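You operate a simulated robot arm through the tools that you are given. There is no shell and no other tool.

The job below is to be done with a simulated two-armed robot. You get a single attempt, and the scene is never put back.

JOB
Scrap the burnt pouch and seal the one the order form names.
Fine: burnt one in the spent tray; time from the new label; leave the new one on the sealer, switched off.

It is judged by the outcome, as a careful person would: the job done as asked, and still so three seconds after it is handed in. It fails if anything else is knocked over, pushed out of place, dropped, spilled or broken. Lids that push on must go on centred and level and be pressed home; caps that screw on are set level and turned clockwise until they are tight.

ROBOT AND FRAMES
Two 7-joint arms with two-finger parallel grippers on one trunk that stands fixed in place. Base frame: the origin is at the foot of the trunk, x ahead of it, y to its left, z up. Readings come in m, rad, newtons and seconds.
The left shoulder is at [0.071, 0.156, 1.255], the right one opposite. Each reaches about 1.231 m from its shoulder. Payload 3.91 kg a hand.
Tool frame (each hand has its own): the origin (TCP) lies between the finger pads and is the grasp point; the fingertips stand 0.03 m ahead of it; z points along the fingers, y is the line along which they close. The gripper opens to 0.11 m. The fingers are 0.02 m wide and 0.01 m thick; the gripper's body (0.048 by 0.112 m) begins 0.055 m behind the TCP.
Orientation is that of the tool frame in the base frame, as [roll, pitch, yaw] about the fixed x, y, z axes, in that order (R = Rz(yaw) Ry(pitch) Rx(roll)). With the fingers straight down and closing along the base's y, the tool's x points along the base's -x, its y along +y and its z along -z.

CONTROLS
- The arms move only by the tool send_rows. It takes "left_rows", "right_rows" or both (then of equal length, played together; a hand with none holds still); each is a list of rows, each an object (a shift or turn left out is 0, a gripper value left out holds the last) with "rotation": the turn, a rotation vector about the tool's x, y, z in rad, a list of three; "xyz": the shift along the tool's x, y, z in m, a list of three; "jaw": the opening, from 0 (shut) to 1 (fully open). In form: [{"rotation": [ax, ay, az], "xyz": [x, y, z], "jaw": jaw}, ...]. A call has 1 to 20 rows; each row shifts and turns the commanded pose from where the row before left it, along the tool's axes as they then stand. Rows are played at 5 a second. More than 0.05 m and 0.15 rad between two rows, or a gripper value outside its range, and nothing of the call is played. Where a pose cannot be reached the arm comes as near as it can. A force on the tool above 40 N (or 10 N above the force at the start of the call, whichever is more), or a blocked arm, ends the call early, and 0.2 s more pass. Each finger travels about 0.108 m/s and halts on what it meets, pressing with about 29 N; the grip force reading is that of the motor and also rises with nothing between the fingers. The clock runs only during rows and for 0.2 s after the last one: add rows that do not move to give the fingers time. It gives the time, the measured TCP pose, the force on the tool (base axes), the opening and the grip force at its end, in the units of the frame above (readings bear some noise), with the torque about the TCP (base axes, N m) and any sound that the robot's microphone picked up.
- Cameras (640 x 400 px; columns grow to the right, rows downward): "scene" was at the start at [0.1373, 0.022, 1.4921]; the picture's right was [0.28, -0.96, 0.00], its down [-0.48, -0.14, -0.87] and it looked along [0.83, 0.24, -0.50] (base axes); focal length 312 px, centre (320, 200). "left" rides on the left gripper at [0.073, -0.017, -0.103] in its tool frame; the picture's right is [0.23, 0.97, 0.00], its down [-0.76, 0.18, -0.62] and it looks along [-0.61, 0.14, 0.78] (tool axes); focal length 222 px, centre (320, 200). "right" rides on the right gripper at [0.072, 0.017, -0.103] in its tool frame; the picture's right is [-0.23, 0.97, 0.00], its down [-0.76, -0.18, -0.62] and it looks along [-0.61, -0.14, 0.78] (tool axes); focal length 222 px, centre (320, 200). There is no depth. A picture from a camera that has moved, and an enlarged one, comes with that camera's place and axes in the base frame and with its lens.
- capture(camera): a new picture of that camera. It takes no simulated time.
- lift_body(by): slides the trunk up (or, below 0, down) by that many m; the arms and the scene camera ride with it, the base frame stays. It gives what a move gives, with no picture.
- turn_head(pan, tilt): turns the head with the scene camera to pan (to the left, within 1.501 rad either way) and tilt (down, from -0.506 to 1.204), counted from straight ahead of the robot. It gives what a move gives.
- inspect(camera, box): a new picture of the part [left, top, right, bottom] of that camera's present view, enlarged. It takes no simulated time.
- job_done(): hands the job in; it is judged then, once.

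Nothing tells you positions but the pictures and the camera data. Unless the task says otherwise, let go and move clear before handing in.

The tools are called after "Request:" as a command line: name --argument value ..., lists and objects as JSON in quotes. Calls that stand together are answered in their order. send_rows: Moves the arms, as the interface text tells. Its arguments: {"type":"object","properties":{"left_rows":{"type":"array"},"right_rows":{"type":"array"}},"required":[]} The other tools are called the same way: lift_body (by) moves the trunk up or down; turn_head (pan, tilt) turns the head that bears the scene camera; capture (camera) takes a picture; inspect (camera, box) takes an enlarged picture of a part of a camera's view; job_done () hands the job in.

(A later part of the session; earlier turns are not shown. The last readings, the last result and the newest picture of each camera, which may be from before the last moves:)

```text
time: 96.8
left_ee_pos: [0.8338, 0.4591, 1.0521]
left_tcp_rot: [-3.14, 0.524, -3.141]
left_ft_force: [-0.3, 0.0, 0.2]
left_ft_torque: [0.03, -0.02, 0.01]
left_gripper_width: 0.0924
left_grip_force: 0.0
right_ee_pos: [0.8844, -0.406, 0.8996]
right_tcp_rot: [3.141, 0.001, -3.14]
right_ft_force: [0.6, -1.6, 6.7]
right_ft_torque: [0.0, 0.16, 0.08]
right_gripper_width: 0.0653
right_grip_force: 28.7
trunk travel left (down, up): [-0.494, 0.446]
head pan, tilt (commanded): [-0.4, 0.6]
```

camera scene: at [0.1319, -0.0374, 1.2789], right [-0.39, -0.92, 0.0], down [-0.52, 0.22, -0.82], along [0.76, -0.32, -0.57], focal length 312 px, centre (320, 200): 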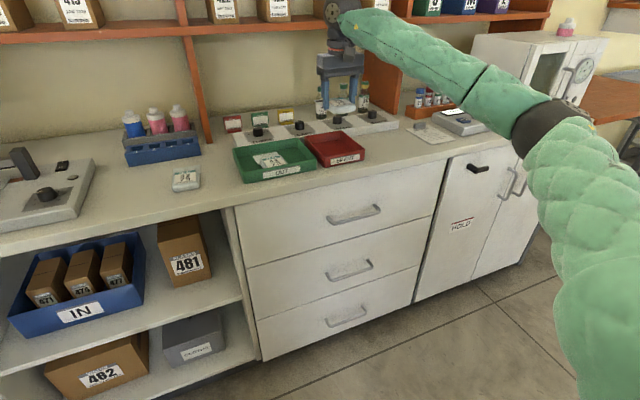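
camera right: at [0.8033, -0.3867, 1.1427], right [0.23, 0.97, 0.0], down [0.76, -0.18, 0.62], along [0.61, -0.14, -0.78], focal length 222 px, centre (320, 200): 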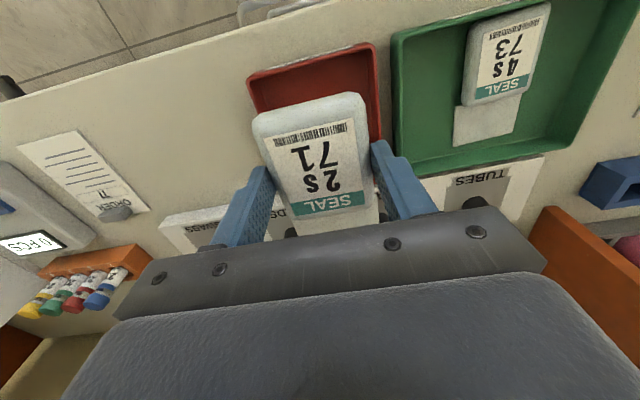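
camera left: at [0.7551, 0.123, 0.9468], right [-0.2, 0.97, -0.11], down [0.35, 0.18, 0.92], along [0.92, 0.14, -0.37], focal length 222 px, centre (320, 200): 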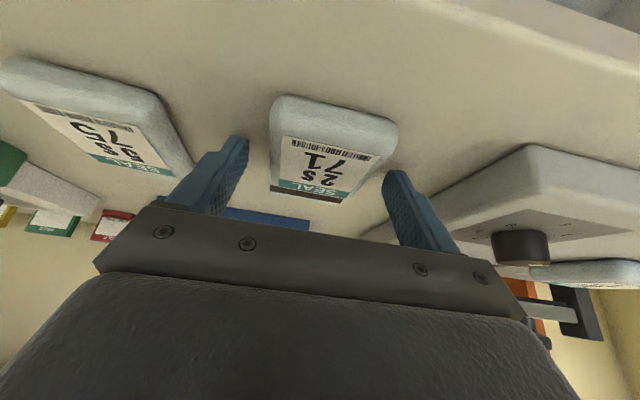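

Contact with the tray floor. I'm opening the fingers slightly, then rising.

Request:
send_rows --right_rows '[{"jaw": 0.64}, {"jaw": 0.7}, {}, {}, {"xyz": [0, 0, -0.02]}, {"xyz": [0, 0, -0.04]}, {"xyz": [0, 0, -0.04]}, {"xyz": [0, 0, -0.04]}, {}]'

Request:
inspect --camera "scene" --box '[220, 70, 400, 190]'

Request:
capture --camera "right"

```text
time: 98.8
left_ee_pos: [0.8333, 0.4584, 1.0507]
left_tcp_rot: [3.141, 0.523, 3.14]
left_ft_force: [0.4, -0.4, -0.3]
left_ft_torque: [-0.01, 0.04, -0.02]
left_gripper_width: 0.0926
left_grip_force: 0.0
right_ee_pos: [0.8808, -0.4049, 1.0381]
right_tcp_rot: [3.14, -0.003, -3.141]
right_ft_force: [0.2, -0.4, -0.6]
right_ft_torque: [0.02, 0.01, 0.0]
right_gripper_width: 0.0768
right_grip_force: 0.1
trunk travel left (down, up): [-0.494, 0.446]
head pan, tilt (commanded): [-0.4, 0.6]
```

```text
3.33 times, centred on (310, 130) of scene
camera zoom: at [0.1323, -0.038, 1.2788], right [-0.39, -0.92, 0.0], down [-0.52, 0.22, -0.82], along [0.76, -0.32, -0.57], focal length 1041 px, centre (353, 433)
```

zoom: 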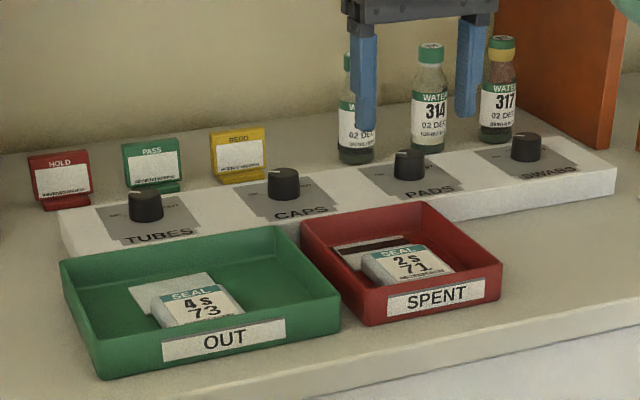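

```text
taken
camera right: at [0.8078, -0.3894, 1.1424], right [0.23, 0.97, 0.0], down [0.76, -0.18, 0.62], along [0.61, -0.14, -0.78], focal length 222 px, centre (320, 200)
```

right: 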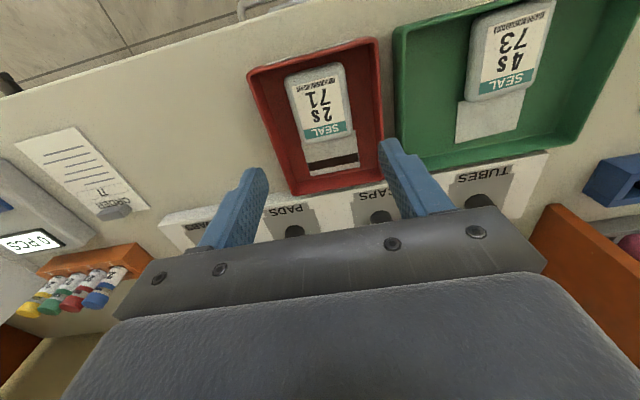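

71 lies flat in the spent tray. Next the dial: I'm withdrawing the right hand and standing the left hand upright, then moving it above the dial at about [0.893, 0.293].

Request:
send_rows --right_rows '[{"xyz": [0.03, 0, -0.02]}, {"xyz": [0.04, 0, -0.01]}, {"xyz": [0.04, 0, 0]}, {"xyz": [0.04, 0, 0]}, {"xyz": [0.04, 0, 0]}, {"xyz": [0.04, 0, 0]}, {"xyz": [0.04, 0, 0]}, {}, {}, {}]' --left_rows '[{"rotation": [0, 0.131, 0]}, {"rotation": [0, 0.131, 0]}, {"rotation": [0, 0.131, 0]}, {"rotation": [0, 0.131, 0]}, {"xyz": [-0.015, -0.041, 0]}, {"xyz": [-0.015, -0.041, 0]}, {"xyz": [-0.015, -0.041, 0]}, {"xyz": [-0.015, -0.041, 0]}, {}, {}]'

Request:
turn_head --pan 0.35 --tilt 0.55

Request:
capture --camera "left"

Request:
capture --camera "scene"

```text
time: 101.0
left_ee_pos: [0.8958, 0.2931, 1.0532]
left_tcp_rot: [-3.141, -0.002, 3.141]
left_ft_force: [0.2, 0.3, -0.2]
left_ft_torque: [0.01, 0.01, -0.01]
left_gripper_width: 0.0925
left_grip_force: 0.0
right_ee_pos: [0.6135, -0.4066, 1.0665]
right_tcp_rot: [-3.141, 0.0, 3.139]
right_ft_force: [0.3, -0.4, -0.9]
right_ft_torque: [-0.02, 0.02, 0.02]
right_gripper_width: 0.0771
right_grip_force: 0.0
trunk travel left (down, up): [-0.494, 0.446]
head pan, tilt (commanded): [-0.4, 0.6]
```

```text
time: 102.1
left_ee_pos: [0.8958, 0.2935, 1.0531]
left_tcp_rot: [3.141, 0.001, 3.139]
left_ft_force: [0.1, 0.5, -0.9]
left_ft_torque: [-0.04, -0.01, 0.03]
left_gripper_width: 0.0922
left_grip_force: 0.0
right_ee_pos: [0.6137, -0.4067, 1.0668]
right_tcp_rot: [-3.141, 0.0, 3.14]
right_ft_force: [-0.6, -0.1, -0.3]
right_ft_torque: [-0.01, 0.03, 0.02]
right_gripper_width: 0.0771
right_grip_force: 0.0
trunk travel left (down, up): [-0.494, 0.446]
head pan, tilt (commanded): [0.351, 0.55]
```

```text
taken
camera left: at [0.8221, 0.2782, 1.1583], right [-0.23, 0.97, 0.0], down [0.76, 0.18, 0.62], along [0.61, 0.14, -0.78], focal length 222 px, centre (320, 200)
```

left: 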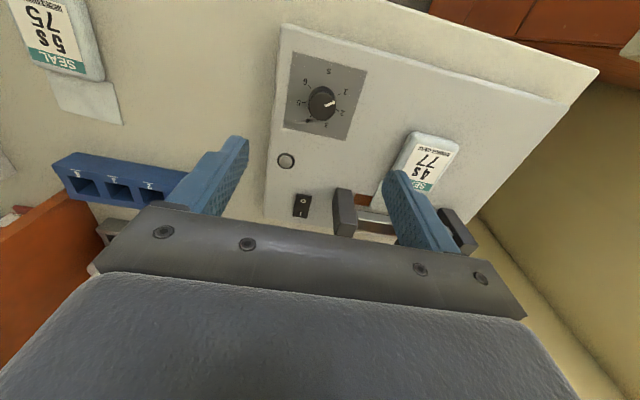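

```text
taken
camera scene: at [0.1346, 0.0275, 1.2834], right [0.34, -0.94, 0.0], down [-0.49, -0.18, -0.85], along [0.8, 0.29, -0.52], focal length 312 px, centre (320, 200)
```

scene: 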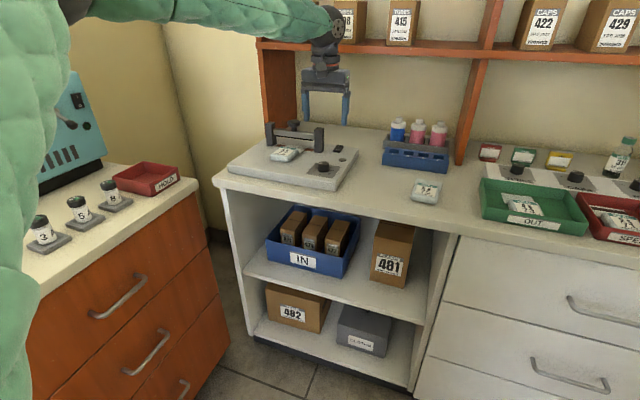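

The left hand stands upright above the dial. I'll measure the dial precisely from both cameras.

Request:
inspect --camera "left" --box '[270, 50, 380, 150]'

Request:
inspect --camera "scene" --box '[290, 140, 370, 200]'

```text
4.00 times, centred on (325, 100) of left
camera zoom: at [0.8221, 0.2782, 1.1583], right [-0.23, 0.97, 0.0], down [0.76, 0.18, 0.62], along [0.61, 0.14, -0.78], focal length 888 px, centre (300, 600)
```

zoom: 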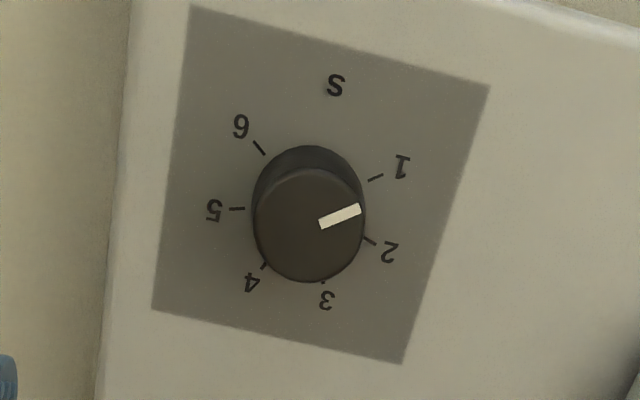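

```text
6.67 times, centred on (330, 170) of scene
camera zoom: at [0.1346, 0.0275, 1.2834], right [0.34, -0.94, 0.0], down [-0.49, -0.18, -0.85], along [0.8, 0.29, -0.52], focal length 2083 px, centre (253, 400)
```

zoom: 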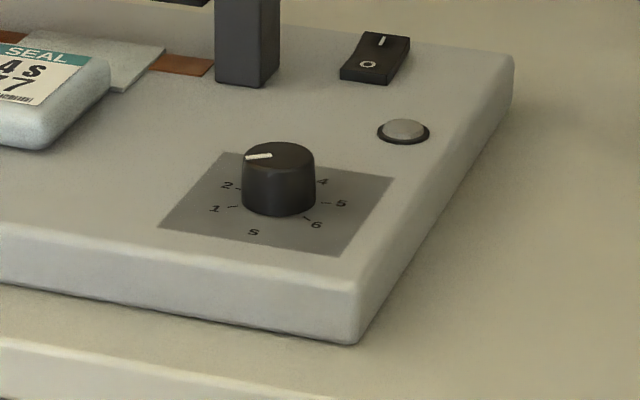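

By the hand camera the dial axis is at about [0.891, 0.296]. I'll align, pre-rotate the hand counter-clockwise by 0.65 rad, narrow the jaw and come down around the knob.

Request:
send_rows --left_rows '[{"xyz": [0.005, 0.0025, 0], "jaw": 0.6}, {"rotation": [0, 0, -0.13]}, {"rotation": [0, 0, -0.13]}, {"rotation": [0, 0, -0.13]}, {"rotation": [0, 0, -0.13]}, {"rotation": [0, 0, -0.13]}, {"xyz": [0, 0, 0.04]}, {"xyz": [0, 0, 0.04]}, {}]'

Request:
capture --camera "left"

Request:
inspect --camera "scene" --box '[260, 60, 400, 200]'

```text
time: 104.1
left_ee_pos: [0.89, 0.2984, 0.9762]
left_tcp_rot: [3.139, 0.0, -2.493]
left_ft_force: [-0.9, 0.1, 0.3]
left_ft_torque: [0.01, -0.03, 0.01]
left_gripper_width: 0.0658
left_grip_force: 0.1
right_ee_pos: [0.6121, -0.4065, 1.0669]
right_tcp_rot: [3.141, 0.0, -3.14]
right_ft_force: [-0.6, 0.4, 0.6]
right_ft_torque: [-0.01, 0.02, -0.02]
right_gripper_width: 0.0771
right_grip_force: 0.0
trunk travel left (down, up): [-0.494, 0.446]
head pan, tilt (commanded): [0.351, 0.55]
```

```text
taken
camera left: at [0.8422, 0.2417, 1.0802], right [-0.77, 0.64, 0.0], down [0.5, 0.6, 0.62], along [0.4, 0.48, -0.78], focal length 222 px, centre (320, 200)
```

left: 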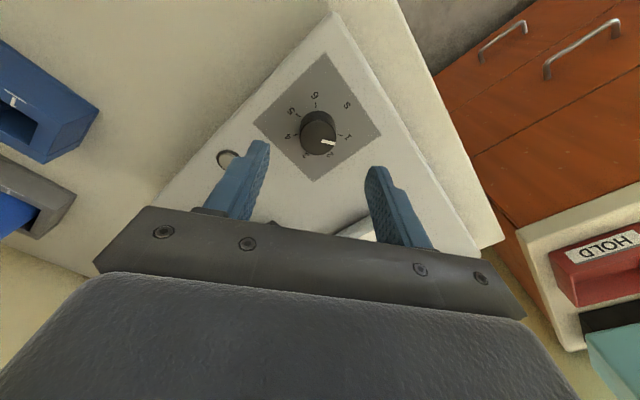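

```text
2.86 times, centred on (330, 130) of scene
camera zoom: at [0.1344, 0.0274, 1.2835], right [0.34, -0.94, 0.0], down [-0.49, -0.18, -0.85], along [0.8, 0.29, -0.52], focal length 893 px, centre (291, 400)
```

zoom: 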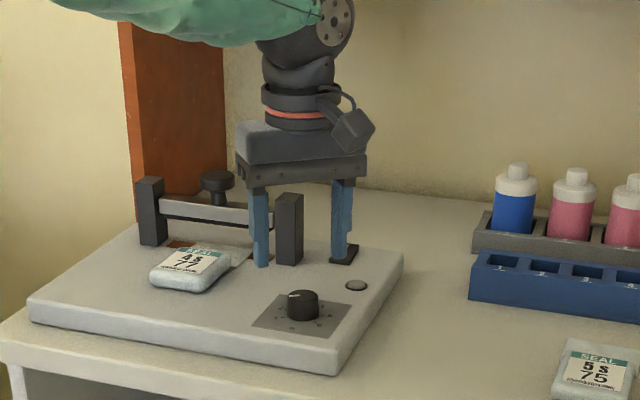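

Request:
inspect --camera "left" --box '[260, 80, 380, 180]'

```text
4.00 times, centred on (320, 130) of left
camera zoom: at [0.8422, 0.2417, 1.0802], right [-0.77, 0.64, 0.0], down [0.5, 0.6, 0.62], along [0.4, 0.48, -0.78], focal length 888 px, centre (320, 480)
```

zoom: 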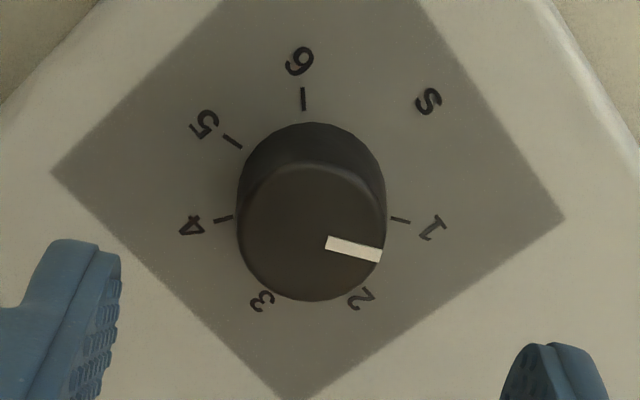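

The pointer is parallel to tick 1, and the ticks fit 50° steps about [0.891, 0.297], so the turn to 4 is 150°. I'm making a small alignment correction and lowering around the knob.

Request:
send_rows --left_rows '[{"xyz": [0.001, -0.0017, 0.03]}, {"xyz": [0, 0, 0.018]}, {}]'

Request:
capture --camera "left"

Request:
inspect --camera "scene" --box '[280, 100, 380, 200]'

```text
time: 104.9
left_ee_pos: [0.8917, 0.2955, 0.9233]
left_tcp_rot: [-3.141, -0.001, -2.494]
left_ft_force: [0.2, 0.1, -0.2]
left_ft_torque: [-0.02, 0.01, -0.02]
left_gripper_width: 0.066
left_grip_force: 0.1
right_ee_pos: [0.6118, -0.4057, 1.0659]
right_tcp_rot: [-3.142, 0.002, 3.14]
right_ft_force: [-0.5, 0.6, 0.0]
right_ft_torque: [-0.02, 0.01, 0.04]
right_gripper_width: 0.0772
right_grip_force: 0.1
trunk travel left (down, up): [-0.494, 0.446]
head pan, tilt (commanded): [0.351, 0.55]
```

```text
taken
camera left: at [0.8437, 0.2397, 1.0285], right [-0.77, 0.64, 0.0], down [0.5, 0.6, 0.62], along [0.4, 0.48, -0.78], focal length 222 px, centre (320, 200)
```

left: 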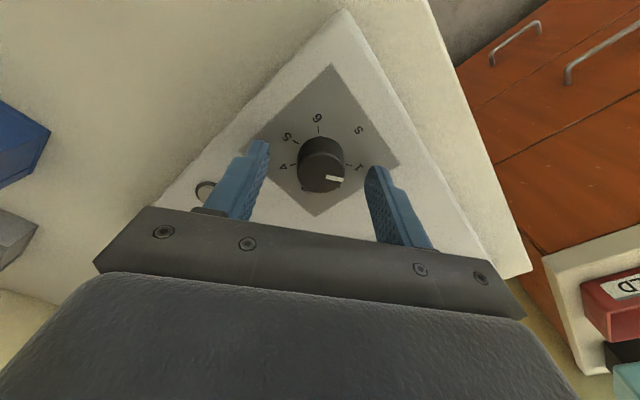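

```text
4.00 times, centred on (330, 150) of scene
camera zoom: at [0.1346, 0.0275, 1.2835], right [0.34, -0.94, 0.0], down [-0.49, -0.18, -0.85], along [0.8, 0.29, -0.52], focal length 1250 px, centre (280, 400)
```

zoom: 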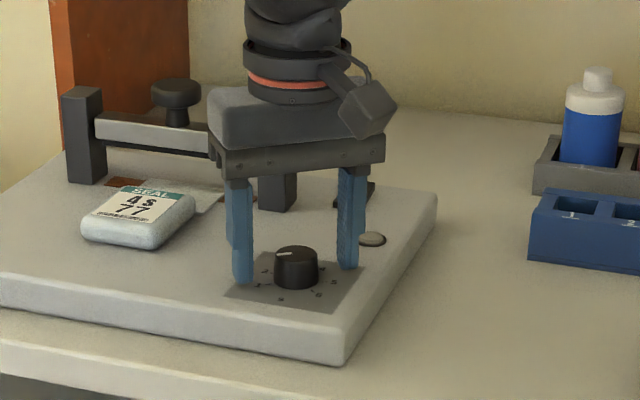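

The fingers straddle the knob. I'm closing on it and turning it clockwise 1.30 rad.

Request:
send_rows --left_rows '[{"jaw": 0.3}, {"jaw": 0.0}, {"jaw": 0.0}, {}]'

Request:
capture --camera "left"

```text
time: 105.9
left_ee_pos: [0.8922, 0.296, 0.9238]
left_tcp_rot: [-3.141, 0.0, -2.492]
left_ft_force: [-2.0, 1.1, -0.4]
left_ft_torque: [0.15, -0.01, -0.11]
left_gripper_width: 0.0305
left_grip_force: 44.9
right_ee_pos: [0.6138, -0.4058, 1.0666]
right_tcp_rot: [-3.141, 0.0, 3.141]
right_ft_force: [-0.2, 0.2, 0.2]
right_ft_torque: [-0.03, -0.02, -0.02]
right_gripper_width: 0.0768
right_grip_force: 0.1
trunk travel left (down, up): [-0.494, 0.446]
head pan, tilt (commanded): [0.351, 0.55]
```

```text
taken
camera left: at [0.8437, 0.24, 1.0284], right [-0.77, 0.64, 0.0], down [0.5, 0.6, 0.62], along [0.4, 0.48, -0.78], focal length 222 px, centre (320, 200)
```

left: 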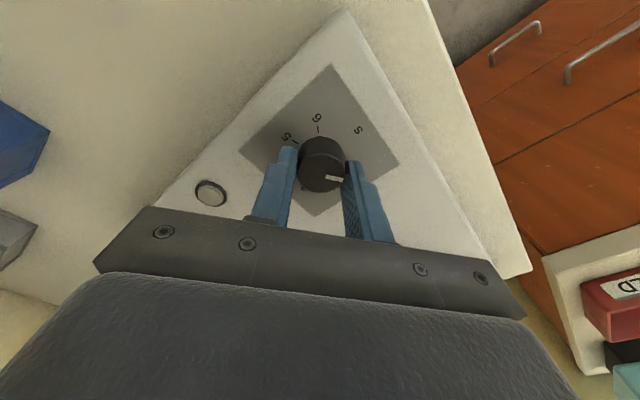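

Request:
send_rows --left_rows '[{"rotation": [0, 0, 0.13]}, {"rotation": [0, 0, 0.13]}, {"rotation": [0, 0, 0.13]}, {"rotation": [0, 0, 0.13]}, {}]'

Request:
capture --camera "left"

```text
time: 107.1
left_ee_pos: [0.892, 0.2948, 0.9246]
left_tcp_rot: [-3.139, 0.002, -3.015]
left_ft_force: [12.4, 8.6, 8.8]
left_ft_torque: [0.32, -0.54, -0.04]
left_gripper_width: 0.0306
left_grip_force: 44.6
right_ee_pos: [0.6142, -0.4056, 1.0663]
right_tcp_rot: [-3.14, 0.0, -3.141]
right_ft_force: [0.1, 0.5, -0.1]
right_ft_torque: [-0.03, -0.03, -0.02]
right_gripper_width: 0.077
right_grip_force: 0.1
trunk travel left (down, up): [-0.494, 0.446]
head pan, tilt (commanded): [0.351, 0.55]
```

```text
taken
camera left: at [0.8215, 0.2703, 1.0283], right [-0.35, 0.94, 0.0], down [0.73, 0.27, 0.62], along [0.58, 0.22, -0.78], focal length 222 px, centre (320, 200)
```

left: 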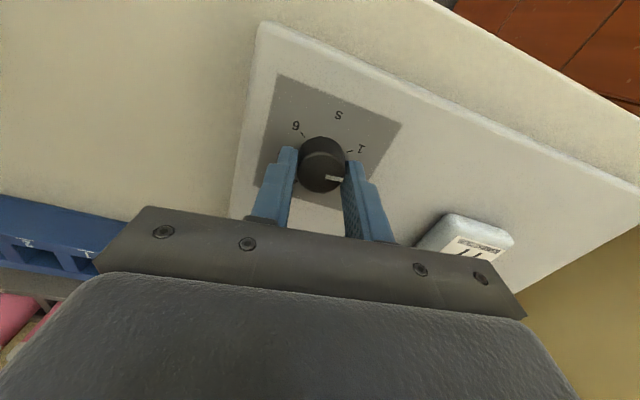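

The knob turns with the hand. There's a slight side load, so I'll re-centre by 2 mm while continuing the turn.

Request:
send_rows --left_rows '[{"rotation": [0, 0, 0.13], "xyz": [-0.0012, 0.0019, 0]}, {"rotation": [0, 0, 0.13]}, {"rotation": [0, 0, 0.13]}, {}]'

Request:
send_rows --left_rows '[{"rotation": [0, 0, 0.13]}, {"rotation": [0, 0, 0.13]}, {"rotation": [0, 0, 0.13]}, {}]'

Request:
capture --camera "left"

```text
time: 108.1
left_ee_pos: [0.8915, 0.2943, 0.9237]
left_tcp_rot: [-3.141, 0.0, 2.878]
left_ft_force: [1.6, -18.6, 4.0]
left_ft_torque: [-0.59, 0.36, 0.04]
left_gripper_width: 0.0303
left_grip_force: 44.7
right_ee_pos: [0.6123, -0.4088, 1.0656]
right_tcp_rot: [3.14, -0.001, 3.14]
right_ft_force: [0.4, 0.4, -0.5]
right_ft_torque: [-0.03, -0.03, 0.04]
right_gripper_width: 0.077
right_grip_force: 0.0
trunk travel left (down, up): [-0.494, 0.446]
head pan, tilt (commanded): [0.351, 0.55]
```

```text
time: 109.1
left_ee_pos: [0.8917, 0.2942, 0.9245]
left_tcp_rot: [3.141, -0.001, 2.487]
left_ft_force: [-14.7, -32.2, -4.5]
left_ft_torque: [-1.7, -0.25, 0.05]
left_gripper_width: 0.0308
left_grip_force: 45.0
right_ee_pos: [0.6122, -0.4079, 1.0662]
right_tcp_rot: [3.139, 0.0, 3.141]
right_ft_force: [0.0, -0.6, -0.7]
right_ft_torque: [0.01, -0.03, -0.02]
right_gripper_width: 0.0769
right_grip_force: 0.2
trunk travel left (down, up): [-0.494, 0.446]
head pan, tilt (commanded): [0.351, 0.55]
```

```text
taken
camera left: at [0.8234, 0.3256, 1.0285], right [0.41, 0.91, 0.0], down [0.71, -0.32, 0.62], along [0.57, -0.26, -0.78], focal length 222 px, centre (320, 200)
```

left: 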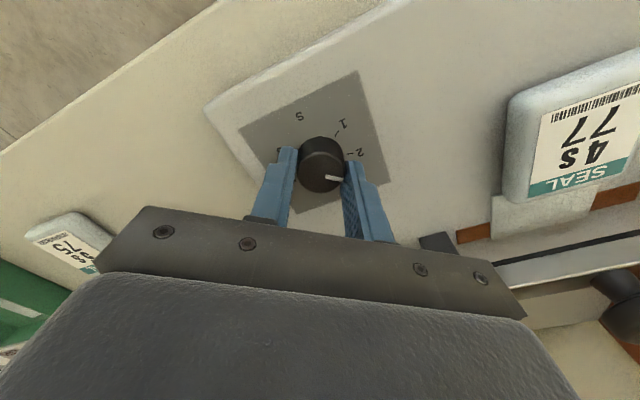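

Good progress: the knob has turned about 75°. The side load is growing, so I'll release, see where the hand settles, and re-centre for the second half.

Request:
send_rows --left_rows '[{"jaw": 0.45}, {"jaw": 0.55}, {}, {}]'

Request:
capture --camera "left"

```text
time: 110.1
left_ee_pos: [0.8922, 0.2977, 0.924]
left_tcp_rot: [-3.141, 0.0, 2.491]
left_ft_force: [0.2, -0.7, -0.3]
left_ft_torque: [-0.01, -0.01, 0.0]
left_gripper_width: 0.0605
left_grip_force: 0.0
right_ee_pos: [0.6133, -0.4061, 1.0671]
right_tcp_rot: [3.14, 0.002, -3.141]
right_ft_force: [0.3, -0.1, 0.0]
right_ft_torque: [0.0, -0.03, -0.02]
right_gripper_width: 0.077
right_grip_force: 0.1
trunk travel left (down, up): [-0.494, 0.446]
head pan, tilt (commanded): [0.351, 0.55]
```

```text
taken
camera left: at [0.8241, 0.3283, 1.0283], right [0.41, 0.91, 0.0], down [0.71, -0.32, 0.62], along [0.57, -0.26, -0.78], focal length 222 px, centre (320, 200)
```

left: 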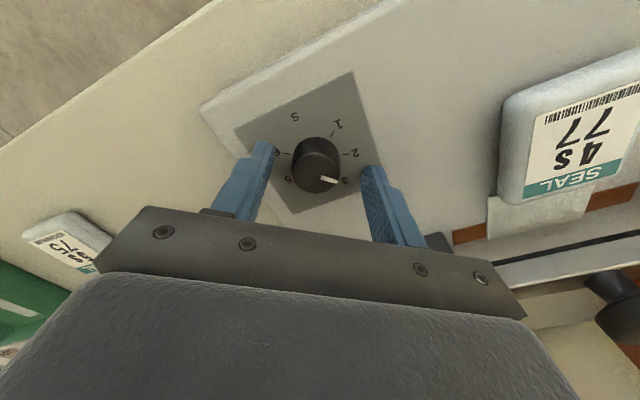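

The knob's true centre is near [0.8917, 0.2945]. I'm shifting there, turning the open hand back, and gripping again.

Request:
send_rows --left_rows '[{"xyz": [-0.0018, -0.0024, 0]}, {"rotation": [0, 0, -0.13]}, {"rotation": [0, 0, -0.13]}, {"rotation": [0, 0, -0.13]}, {"rotation": [0, 0, -0.13]}, {"rotation": [0, 0, -0.13]}, {"rotation": [0, 0, -0.13]}, {"rotation": [0, 0, -0.13]}, {"rotation": [0, 0, -0.13]}, {"rotation": [0, 0, -0.13]}, {"rotation": [0, 0, -0.13]}, {}]'

Request:
inspect --camera "left" --box '[240, 90, 400, 220]'

```text
time: 112.7
left_ee_pos: [0.893, 0.2942, 0.9247]
left_tcp_rot: [-3.141, 0.0, -2.492]
left_ft_force: [-0.7, 0.4, 0.2]
left_ft_torque: [0.0, 0.01, 0.02]
left_gripper_width: 0.0604
left_grip_force: 0.2
right_ee_pos: [0.6134, -0.4063, 1.0668]
right_tcp_rot: [3.141, 0.0, -3.141]
right_ft_force: [-1.0, 0.1, 0.0]
right_ft_torque: [0.0, -0.03, 0.02]
right_gripper_width: 0.077
right_grip_force: 0.0
trunk travel left (down, up): [-0.494, 0.446]
head pan, tilt (commanded): [0.351, 0.55]
```

```text
3.08 times, centred on (320, 155) of left
camera zoom: at [0.8446, 0.2379, 1.0279], right [-0.77, 0.64, 0.0], down [0.5, 0.6, 0.62], along [0.4, 0.48, -0.78], focal length 684 px, centre (320, 338)
```

zoom: 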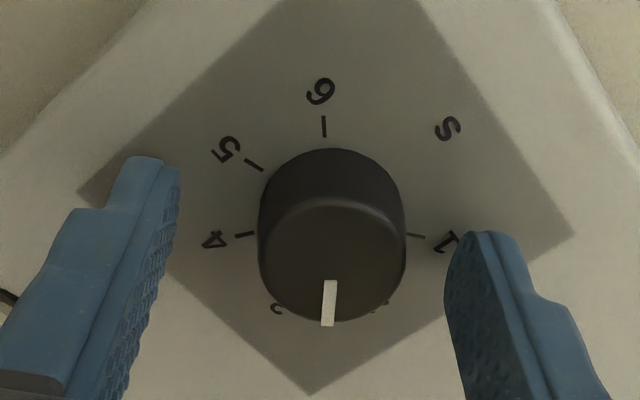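

The pointer is now midway between 2 and 3, about 50°. I'll fine-centre, grip, and turn another 75°.

Request:
send_rows --left_rows '[{"xyz": [0.0011, 0.0024, 0]}, {"jaw": 0.25}, {"jaw": 0.0}, {"jaw": 0.0}, {}]'

Request:
send_rows --left_rows '[{"rotation": [0, 0, 0.13]}, {"rotation": [0, 0, 0.13]}, {"rotation": [0, 0, 0.13]}, {"rotation": [0, 0, 0.13]}, {"rotation": [0, 0, 0.13]}, {}]'

```text
time: 113.9
left_ee_pos: [0.8907, 0.2947, 0.9229]
left_tcp_rot: [-3.141, -0.001, -2.493]
left_ft_force: [-1.7, -0.8, -0.8]
left_ft_torque: [-0.06, 0.17, -0.01]
left_gripper_width: 0.0305
left_grip_force: 45.4
right_ee_pos: [0.6144, -0.4065, 1.0666]
right_tcp_rot: [3.141, 0.0, 3.141]
right_ft_force: [0.2, 0.2, 0.2]
right_ft_torque: [-0.01, -0.01, -0.01]
right_gripper_width: 0.077
right_grip_force: 0.2
trunk travel left (down, up): [-0.494, 0.446]
head pan, tilt (commanded): [0.351, 0.55]
```

```text
time: 115.3
left_ee_pos: [0.8911, 0.2948, 0.9246]
left_tcp_rot: [-3.14, 0.001, 3.139]
left_ft_force: [6.7, -0.9, 4.0]
left_ft_torque: [-0.12, -0.35, 0.0]
left_gripper_width: 0.0308
left_grip_force: 45.0
right_ee_pos: [0.6133, -0.4073, 1.0668]
right_tcp_rot: [3.141, 0.0, -3.141]
right_ft_force: [-0.5, 0.0, 0.4]
right_ft_torque: [0.06, -0.02, 0.01]
right_gripper_width: 0.0772
right_grip_force: 0.1
trunk travel left (down, up): [-0.494, 0.446]
head pan, tilt (commanded): [0.351, 0.55]
```

Side load is small now. I'm finishing the turn.

Request:
send_rows --left_rows '[{"rotation": [0, 0, 0.13]}, {"rotation": [0, 0, 0.13]}, {"rotation": [0, 0, 0.13]}, {"rotation": [0, 0, 0.13]}, {"rotation": [0, 0, 0.13]}, {}]'

Request:
inspect --camera "left" --box '[240, 90, 400, 220]'

Request:
inspect --camera "scene" --box '[280, 130, 380, 200]'

```text
time: 116.7
left_ee_pos: [0.8898, 0.2954, 0.9247]
left_tcp_rot: [-3.14, 0.0, 2.49]
left_ft_force: [17.3, -2.5, 4.3]
left_ft_torque: [-0.19, -0.67, -0.03]
left_gripper_width: 0.0309
left_grip_force: 45.0
right_ee_pos: [0.6139, -0.4059, 1.0669]
right_tcp_rot: [-3.141, -0.002, -3.141]
right_ft_force: [-0.1, 0.5, 0.3]
right_ft_torque: [-0.02, 0.01, -0.04]
right_gripper_width: 0.0771
right_grip_force: 0.1
trunk travel left (down, up): [-0.494, 0.446]
head pan, tilt (commanded): [0.351, 0.55]
```

```text
3.08 times, centred on (320, 155) of left
camera zoom: at [0.8221, 0.3264, 1.0279], right [0.41, 0.91, 0.0], down [0.71, -0.32, 0.62], along [0.57, -0.26, -0.78], focal length 684 px, centre (320, 338)
```

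zoom: 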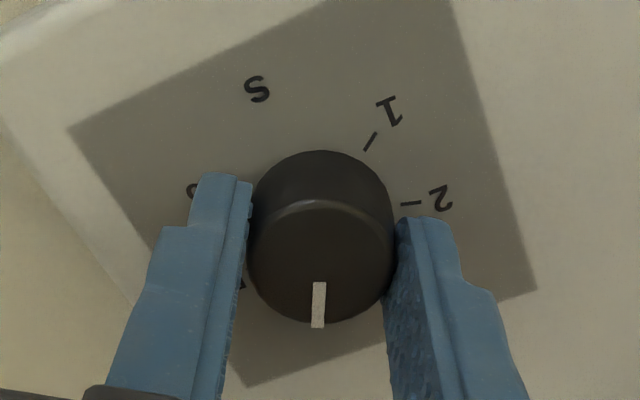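

```text
5.71 times, centred on (330, 165) of scene
camera zoom: at [0.1356, 0.0273, 1.2833], right [0.34, -0.94, 0.0], down [-0.49, -0.18, -0.85], along [0.8, 0.29, -0.52], focal length 1785 px, centre (263, 400)
```

zoom: 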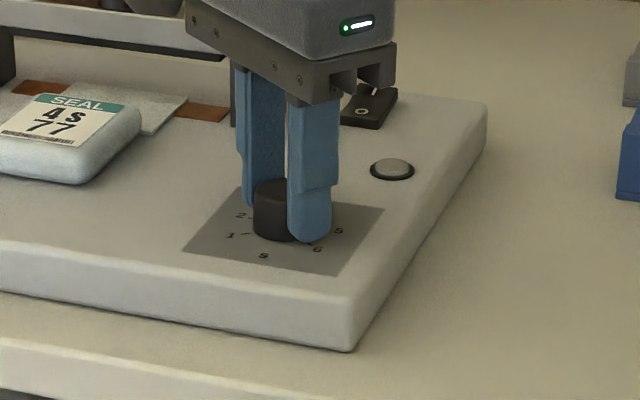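

The pointer reads about −26°, right at the 4 mark. I'm releasing, rising straight up, and checking it unobstructed.

Request:
send_rows --left_rows '[{"jaw": 0.4}, {"jaw": 0.55}, {}, {"xyz": [0, 0, -0.03]}, {"xyz": [0, 0, -0.045]}, {"xyz": [0, 0, -0.045]}, {"rotation": [0, 0, -0.13]}, {"rotation": [0, 0, -0.13]}, {"rotation": [0, 0, -0.13]}, {"rotation": [0, 0, -0.13]}, {"rotation": [0, 0, -0.13]}, {}]'

Request:
inspect --camera "left" --box '[270, 50, 380, 150]'

Request:
inspect --camera "scene" --box '[220, 110, 380, 210]'

```text
time: 119.3
left_ee_pos: [0.8903, 0.2936, 1.043]
left_tcp_rot: [-3.14, 0.001, -3.141]
left_ft_force: [-0.1, 0.1, -0.1]
left_ft_torque: [0.03, 0.05, -0.02]
left_gripper_width: 0.0606
left_grip_force: 0.1
right_ee_pos: [0.6145, -0.4063, 1.0678]
right_tcp_rot: [-3.141, 0.001, -3.141]
right_ft_force: [0.0, 0.2, 0.3]
right_ft_torque: [-0.01, 0.01, -0.01]
right_gripper_width: 0.0768
right_grip_force: 0.1
trunk travel left (down, up): [-0.494, 0.446]
head pan, tilt (commanded): [0.351, 0.55]
```

```text
4.00 times, centred on (325, 100) of left
camera zoom: at [0.8173, 0.2786, 1.1474], right [-0.23, 0.97, 0.0], down [0.76, 0.18, 0.62], along [0.61, 0.14, -0.78], focal length 888 px, centre (300, 600)
```

zoom: 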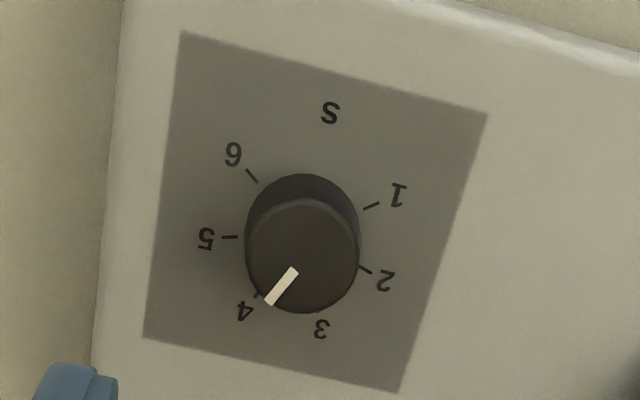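

```text
4.00 times, centred on (300, 160) of scene
camera zoom: at [0.1346, 0.0275, 1.2834], right [0.34, -0.94, 0.0], down [-0.49, -0.18, -0.85], along [0.8, 0.29, -0.52], focal length 1250 px, centre (400, 360)
```

zoom: 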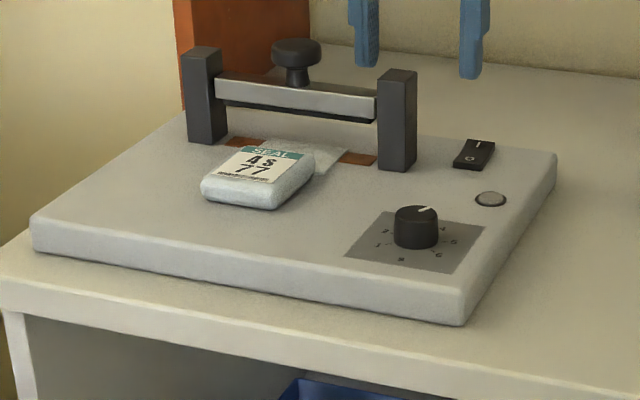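

The dial now points at 4. Next is the power switch; I'll close the fingers, lean the hand forward again and look at the rocker from close by.

Request:
inspect --camera "left" --box '[260, 120, 400, 230]'

Request:
inspect --camera "scene" --box '[320, 135, 360, 165]'

```text
3.64 times, centred on (330, 175) of left
camera zoom: at [0.8173, 0.2786, 1.1474], right [-0.23, 0.97, 0.0], down [0.76, 0.18, 0.62], along [0.61, 0.14, -0.78], focal length 808 px, centre (284, 291)
```

zoom: 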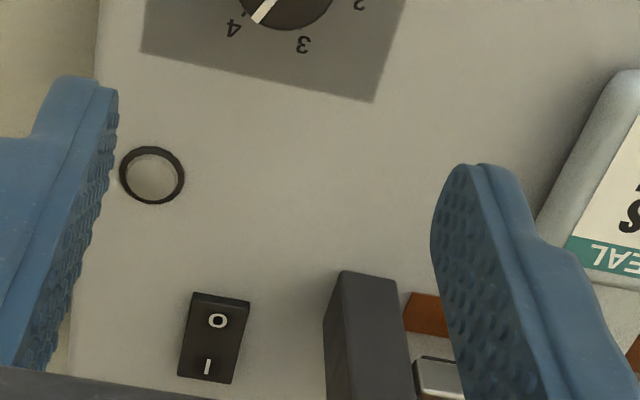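

```text
13.33 times, centred on (340, 150) of scene
camera zoom: at [0.1346, 0.0275, 1.2834], right [0.34, -0.94, 0.0], down [-0.49, -0.18, -0.85], along [0.8, 0.29, -0.52], focal length 4166 px, centre (53, 867)
```

zoom: 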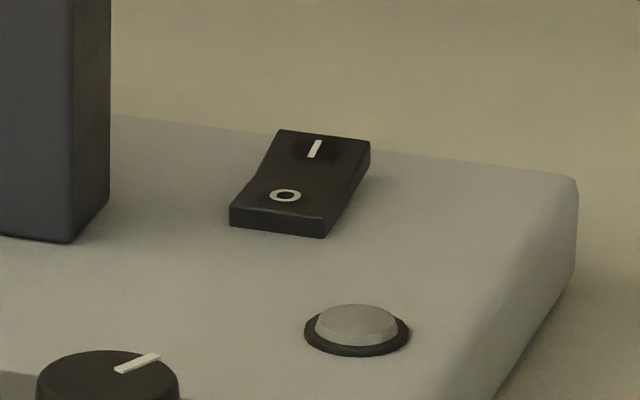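

The rocker's raised half is the I side, centred at about [1.058, 0.301], so the switch is off. To keep the hand's body clear of the sealer post I'll press with just the left finger of a half-open gripper, at hand y≈0.266 and leaning 30°.

Request:
send_rows --left_rows '[{"rotation": [0, -0.131, 0]}, {"rotation": [0, -0.131, 0]}, {"rotation": [0, -0.131, 0]}, {"rotation": [0, -0.131, 0]}, {"xyz": [-0.0346, -0.007, 0.02]}, {"xyz": [-0.0346, -0.007, 0.02]}, {"xyz": [-0.0346, -0.007, 0.02]}, {"xyz": [-0.0346, -0.0066, 0.02]}, {}]'

Request:
capture --camera "left"

Request:
inspect --camera "scene" --box '[240, 50, 400, 200]'

```text
time: 121.3
left_ee_pos: [1.042, 0.2715, 1.0432]
left_tcp_rot: [-3.141, 0.526, -3.141]
left_ft_force: [-0.2, -0.2, 0.1]
left_ft_torque: [0.03, 0.0, 0.01]
left_gripper_width: 0.0606
left_grip_force: 0.0
left hand out of reach, approached as far as the arm can: row 8
right_ee_pos: [0.6123, -0.4065, 1.0664]
right_tcp_rot: [-3.141, 0.0, -3.141]
right_ft_force: [-0.4, 0.2, -0.8]
right_ft_torque: [0.01, -0.03, -0.01]
right_gripper_width: 0.0769
right_grip_force: 0.0
trunk travel left (down, up): [-0.494, 0.446]
head pan, tilt (commanded): [0.351, 0.55]
```

```text
taken
camera left: at [0.9271, 0.2562, 1.0968], right [-0.2, 0.97, -0.11], down [0.35, 0.18, 0.92], along [0.92, 0.14, -0.37], focal length 222 px, centre (320, 200)
```

left: 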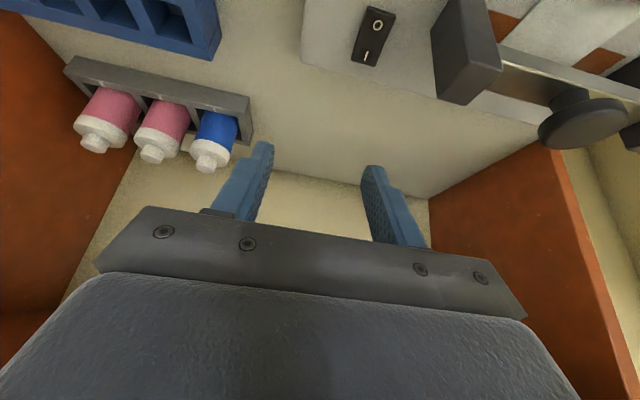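

```text
2.67 times, centred on (320, 125) of scene
camera zoom: at [0.1335, 0.0272, 1.2837], right [0.34, -0.94, 0.0], down [-0.49, -0.18, -0.85], along [0.8, 0.29, -0.52], focal length 833 px, centre (320, 400)
```

zoom: 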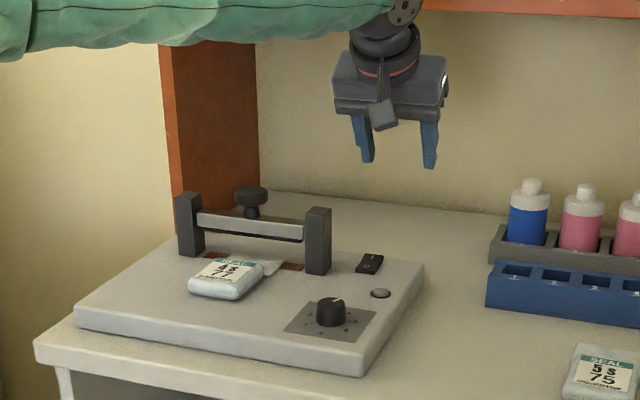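

The arm is at the edge of its reach up high but should be fine lower down. I'm descending toward the rocker.

Request:
send_rows --left_rows '[{"xyz": [0.0175, -0.002, 0.0303]}, {"xyz": [0.0175, -0.002, 0.0303]}, {"xyz": [-0.0078, 0, 0.0045]}, {}]'

Request:
capture --camera "left"

Request:
inspect --camera "scene" --box '[280, 80, 400, 200]'

```text
time: 122.3
left_ee_pos: [1.0386, 0.2755, 0.9753]
left_tcp_rot: [-3.141, 0.526, 3.141]
left_ft_force: [0.1, 0.3, 0.5]
left_ft_torque: [-0.02, 0.0, -0.03]
left_gripper_width: 0.0606
left_grip_force: 0.1
left hand out of reach, approached as far as the arm can: row 2, 3
right_ee_pos: [0.6146, -0.406, 1.0659]
right_tcp_rot: [-3.141, -0.001, 3.141]
right_ft_force: [-0.6, 0.4, 0.2]
right_ft_torque: [0.0, -0.02, -0.02]
right_gripper_width: 0.077
right_grip_force: 0.1
trunk travel left (down, up): [-0.494, 0.446]
head pan, tilt (commanded): [0.351, 0.55]
```

```text
taken
camera left: at [0.9231, 0.2597, 1.0293], right [-0.2, 0.97, -0.12], down [0.35, 0.18, 0.92], along [0.92, 0.14, -0.37], focal length 222 px, centre (320, 200)
```

left: 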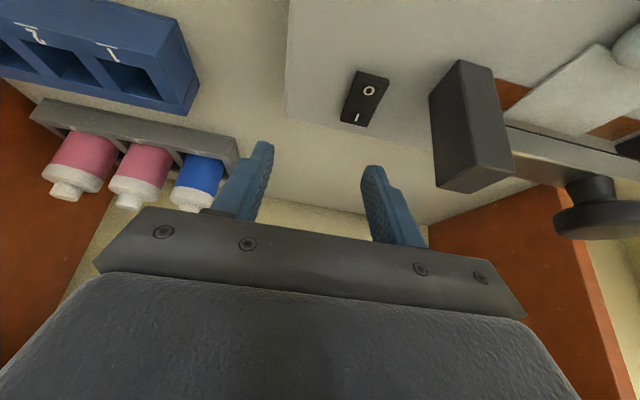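

```text
3.33 times, centred on (340, 140) of scene
camera zoom: at [0.1349, 0.0275, 1.2834], right [0.34, -0.94, 0.0], down [-0.49, -0.18, -0.85], along [0.8, 0.29, -0.52], focal length 1041 px, centre (253, 400)
```

zoom: 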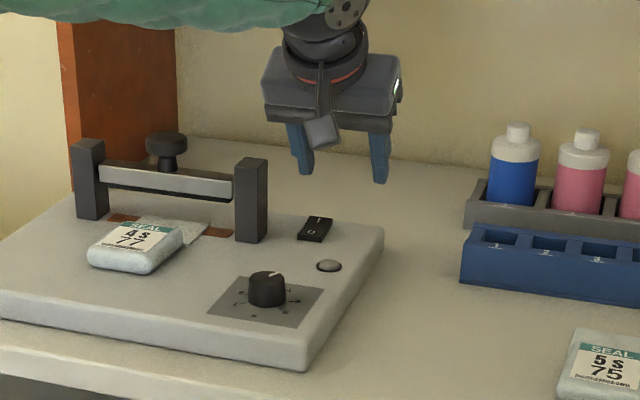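

It's still limited here; a steeper forward lean should relax the arm. I'll lean to 40° and approach again.

Request:
send_rows --left_rows '[{"rotation": [0, -0.087, 0]}, {"rotation": [0, -0.087, 0]}, {"xyz": [0.0, -0.0085, 0.0]}, {"xyz": [0.0111, 0, 0.0233]}, {}]'

Request:
capture --camera "left"

Request:
inspect --camera "scene" --box '[280, 80, 400, 200]'

```text
time: 123.5
left_ee_pos: [1.0429, 0.2665, 0.9521]
left_tcp_rot: [-3.141, 0.698, -3.14]
left_ft_force: [0.9, -0.1, 1.4]
left_ft_torque: [0.01, -0.04, -0.01]
left_gripper_width: 0.0605
left_grip_force: 0.0
right_ee_pos: [0.6125, -0.4076, 1.0673]
right_tcp_rot: [3.141, 0.001, -3.141]
right_ft_force: [-0.4, -0.1, -0.1]
right_ft_torque: [0.01, 0.0, 0.02]
right_gripper_width: 0.0769
right_grip_force: 0.0
trunk travel left (down, up): [-0.494, 0.446]
head pan, tilt (commanded): [0.351, 0.55]
```

```text
taken
camera left: at [0.9203, 0.2507, 0.9849], right [-0.17, 0.97, -0.15], down [0.18, 0.18, 0.97], along [0.97, 0.14, -0.21], focal length 222 px, centre (320, 200)
```

left: 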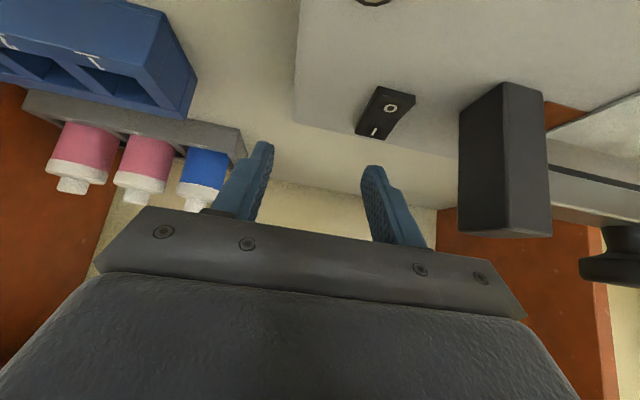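

```text
3.33 times, centred on (340, 140) of scene
camera zoom: at [0.1337, 0.0271, 1.2836], right [0.34, -0.94, 0.0], down [-0.49, -0.18, -0.85], along [0.8, 0.29, -0.52], focal length 1041 px, centre (253, 400)
```

zoom: 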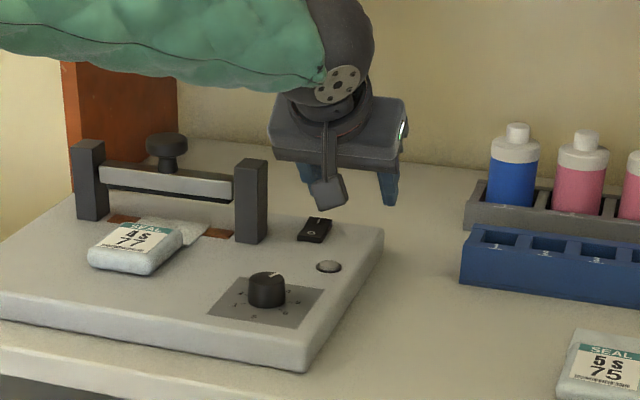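

It reaches now, and the left finger is lined up over the I. I'm stepping down carefully and watching for contact and a click.

Request:
send_rows --left_rows '[{"xyz": [0.0062, 0, 0.0105]}, {}]'

Request:
send_rows --left_rows '[{"xyz": [0.0026, 0, 0.0031]}, {}]'

Request:
send_rows --left_rows '[{"xyz": [0.0026, 0, 0.0031]}, {}]'

Request:
inspect --camera "left" --box '[280, 70, 460, 230]'

```text
time: 124.1
left_ee_pos: [1.0455, 0.2667, 0.9395]
left_tcp_rot: [-3.139, 0.698, -3.141]
left_ft_force: [-0.5, -0.2, -0.3]
left_ft_torque: [0.02, 0.0, 0.06]
left_gripper_width: 0.0605
left_grip_force: 0.0
right_ee_pos: [0.613, -0.4065, 1.0667]
right_tcp_rot: [3.141, 0.001, -3.141]
right_ft_force: [-0.9, -0.1, -0.3]
right_ft_torque: [0.0, 0.02, 0.02]
right_gripper_width: 0.0772
right_grip_force: 0.2
trunk travel left (down, up): [-0.494, 0.446]
head pan, tilt (commanded): [0.351, 0.55]
```

```text
time: 124.7
left_ee_pos: [1.0456, 0.2681, 0.936]
left_tcp_rot: [-3.14, 0.699, 3.141]
left_ft_force: [-0.3, 0.2, 0.8]
left_ft_torque: [0.0, 0.01, 0.01]
left_gripper_width: 0.0603
left_grip_force: 0.1
right_ee_pos: [0.6125, -0.4067, 1.0677]
right_tcp_rot: [3.141, 0.0, -3.141]
right_ft_force: [-0.2, 0.1, 0.3]
right_ft_torque: [0.02, 0.01, -0.01]
right_gripper_width: 0.0766
right_grip_force: 0.0
trunk travel left (down, up): [-0.494, 0.446]
head pan, tilt (commanded): [0.351, 0.55]
```

```text
time: 125.3
left_ee_pos: [1.0439, 0.2676, 0.9324]
left_tcp_rot: [-3.14, 0.698, 3.142]
left_ft_force: [0.4, -0.7, 0.0]
left_ft_torque: [-0.03, -0.01, 0.03]
left_gripper_width: 0.0603
left_grip_force: 0.0
right_ee_pos: [0.6131, -0.4067, 1.0667]
right_tcp_rot: [3.141, 0.0, 3.142]
right_ft_force: [-0.1, -0.1, 0.0]
right_ft_torque: [0.02, 0.01, -0.02]
right_gripper_width: 0.077
right_grip_force: 0.1
trunk travel left (down, up): [-0.494, 0.446]
head pan, tilt (commanded): [0.351, 0.55]
```

```text
2.50 times, centred on (370, 150) of left
camera zoom: at [0.9216, 0.2513, 0.9654], right [-0.17, 0.97, -0.15], down [0.18, 0.18, 0.97], along [0.97, 0.14, -0.21], focal length 555 px, centre (195, 325)
```

zoom: 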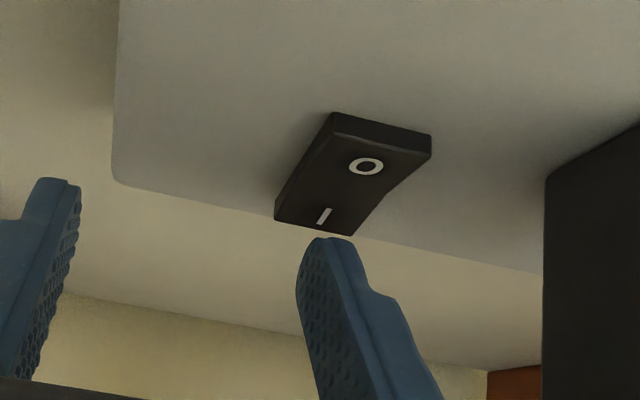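

Not touching yet; the fingertip is still several millimetres above the I end. I'm continuing down in small steps.

Request:
send_rows --left_rows '[{"xyz": [0.0011, 0, 0.0049]}, {}]'

Request:
send_rows --left_rows '[{"xyz": [0.0019, 0, 0.0023]}, {}]'

Request:
inspect --camera "left" --box '[280, 70, 460, 230]'

Request:
inspect --camera "scene" --box '[310, 110, 380, 180]'

```text
time: 125.9
left_ee_pos: [1.0428, 0.2685, 0.9274]
left_tcp_rot: [-3.14, 0.7, -3.141]
left_ft_force: [1.1, 0.6, 3.2]
left_ft_torque: [0.03, -0.05, 0.0]
left_gripper_width: 0.0608
left_grip_force: 0.1
left hand out of reach, approached as far as the arm can: row 1
right_ee_pos: [0.6129, -0.4055, 1.0658]
right_tcp_rot: [-3.141, 0.0, 3.14]
right_ft_force: [0.5, -0.4, 1.0]
right_ft_torque: [-0.02, -0.02, -0.01]
right_gripper_width: 0.0772
right_grip_force: 0.1
trunk travel left (down, up): [-0.494, 0.446]
head pan, tilt (commanded): [0.351, 0.55]
```

```text
time: 126.5
left_ee_pos: [1.0443, 0.2682, 0.9271]
left_tcp_rot: [-3.139, 0.7, -3.141]
left_ft_force: [2.8, -0.7, 6.4]
left_ft_torque: [0.2, -0.16, -0.06]
left_gripper_width: 0.06
left_grip_force: 0.1
right_ee_pos: [0.6125, -0.4058, 1.0665]
right_tcp_rot: [-3.14, -0.001, -3.141]
right_ft_force: [-0.2, -0.2, -0.2]
right_ft_torque: [0.0, 0.0, -0.01]
right_gripper_width: 0.0772
right_grip_force: 0.0
trunk travel left (down, up): [-0.494, 0.446]
head pan, tilt (commanded): [0.351, 0.55]
```

```text
2.50 times, centred on (370, 150) of left
camera zoom: at [0.9206, 0.2532, 0.9599], right [-0.17, 0.97, -0.15], down [0.18, 0.18, 0.97], along [0.97, 0.14, -0.21], focal length 555 px, centre (195, 325)
```

zoom: 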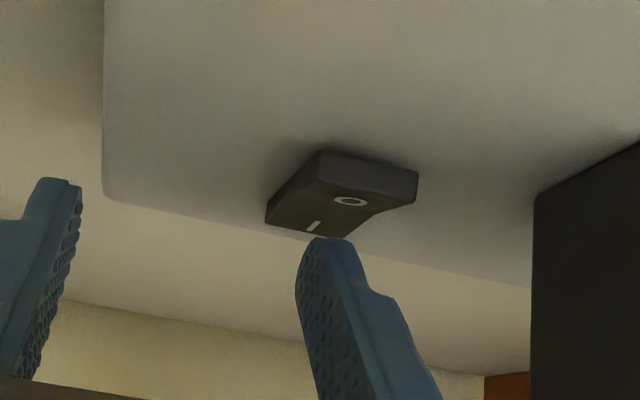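

```text
5.71 times, centred on (345, 145) of scene
camera zoom: at [0.1342, 0.0273, 1.2836], right [0.34, -0.94, 0.0], down [-0.49, -0.18, -0.85], along [0.8, 0.29, -0.52], focal length 1785 px, centre (177, 514)
```

zoom: 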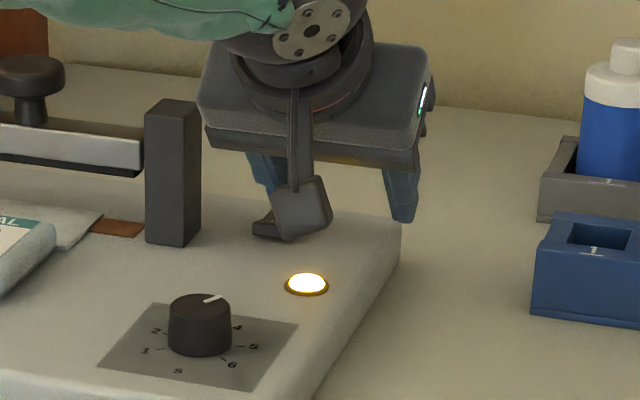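

The lamp is lit: the sealer is on, dial at 4. I'm lifting off the switch, closing the fingers, and moving above the bar's knob.

Request:
send_rows --left_rows '[{"xyz": [-0.0236, 0, -0.028]}, {"xyz": [-0.0236, 0, -0.028]}, {"xyz": [-0.0236, 0, -0.028]}, {"xyz": [0.0076, 0.0343, -0.0064], "jaw": 0.0}, {"xyz": [0.0076, 0.0343, -0.0064]}, {"xyz": [0.0076, 0.0343, -0.0064]}, {"xyz": [0.0076, 0.0343, -0.0064]}, {"xyz": [0.0076, 0.0343, -0.0064]}, {}]'

Request:
capture --camera "left"

Request:
inspect --camera "scene" --box '[220, 50, 380, 200]'

```text
time: 128.5
left_ee_pos: [0.9925, 0.4393, 1.035]
left_tcp_rot: [3.142, 0.697, 3.139]
left_ft_force: [0.3, 0.1, 0.4]
left_ft_torque: [0.01, -0.02, 0.03]
left_gripper_width: 0.0
left_grip_force: 28.8
right_ee_pos: [0.6131, -0.4063, 1.0668]
right_tcp_rot: [3.141, -0.002, 3.141]
right_ft_force: [0.1, -0.8, 0.1]
right_ft_torque: [0.0, 0.02, -0.03]
right_gripper_width: 0.0769
right_grip_force: 0.2
trunk travel left (down, up): [-0.494, 0.446]
head pan, tilt (commanded): [0.351, 0.55]
```

```text
taken
camera left: at [0.8694, 0.4234, 1.0679], right [-0.17, 0.97, -0.15], down [0.18, 0.18, 0.97], along [0.97, 0.14, -0.21], focal length 222 px, centre (320, 200)
```

left: 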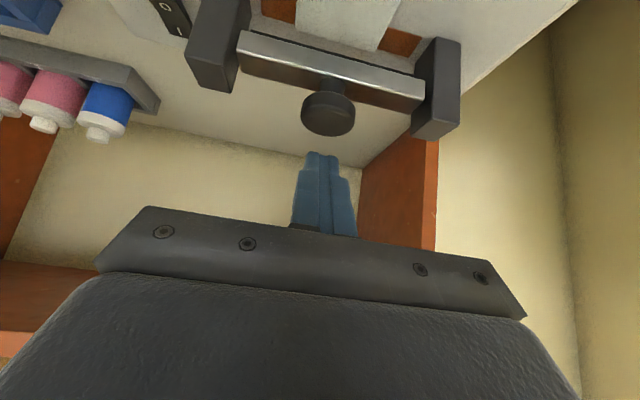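

```text
2.67 times, centred on (300, 125) of scene
camera zoom: at [0.1351, 0.0268, 1.2834], right [0.34, -0.94, 0.0], down [-0.49, -0.18, -0.85], along [0.8, 0.29, -0.52], focal length 833 px, centre (373, 400)
```

zoom: 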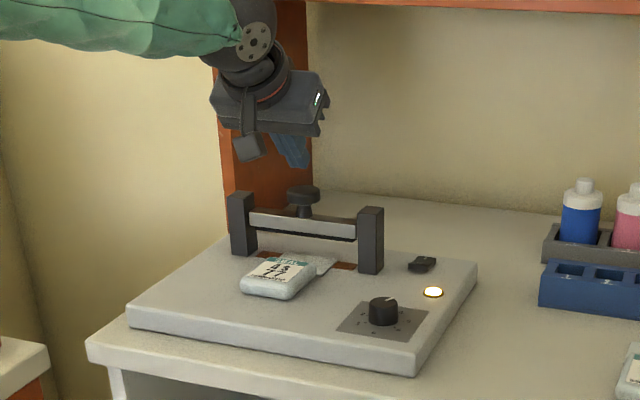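

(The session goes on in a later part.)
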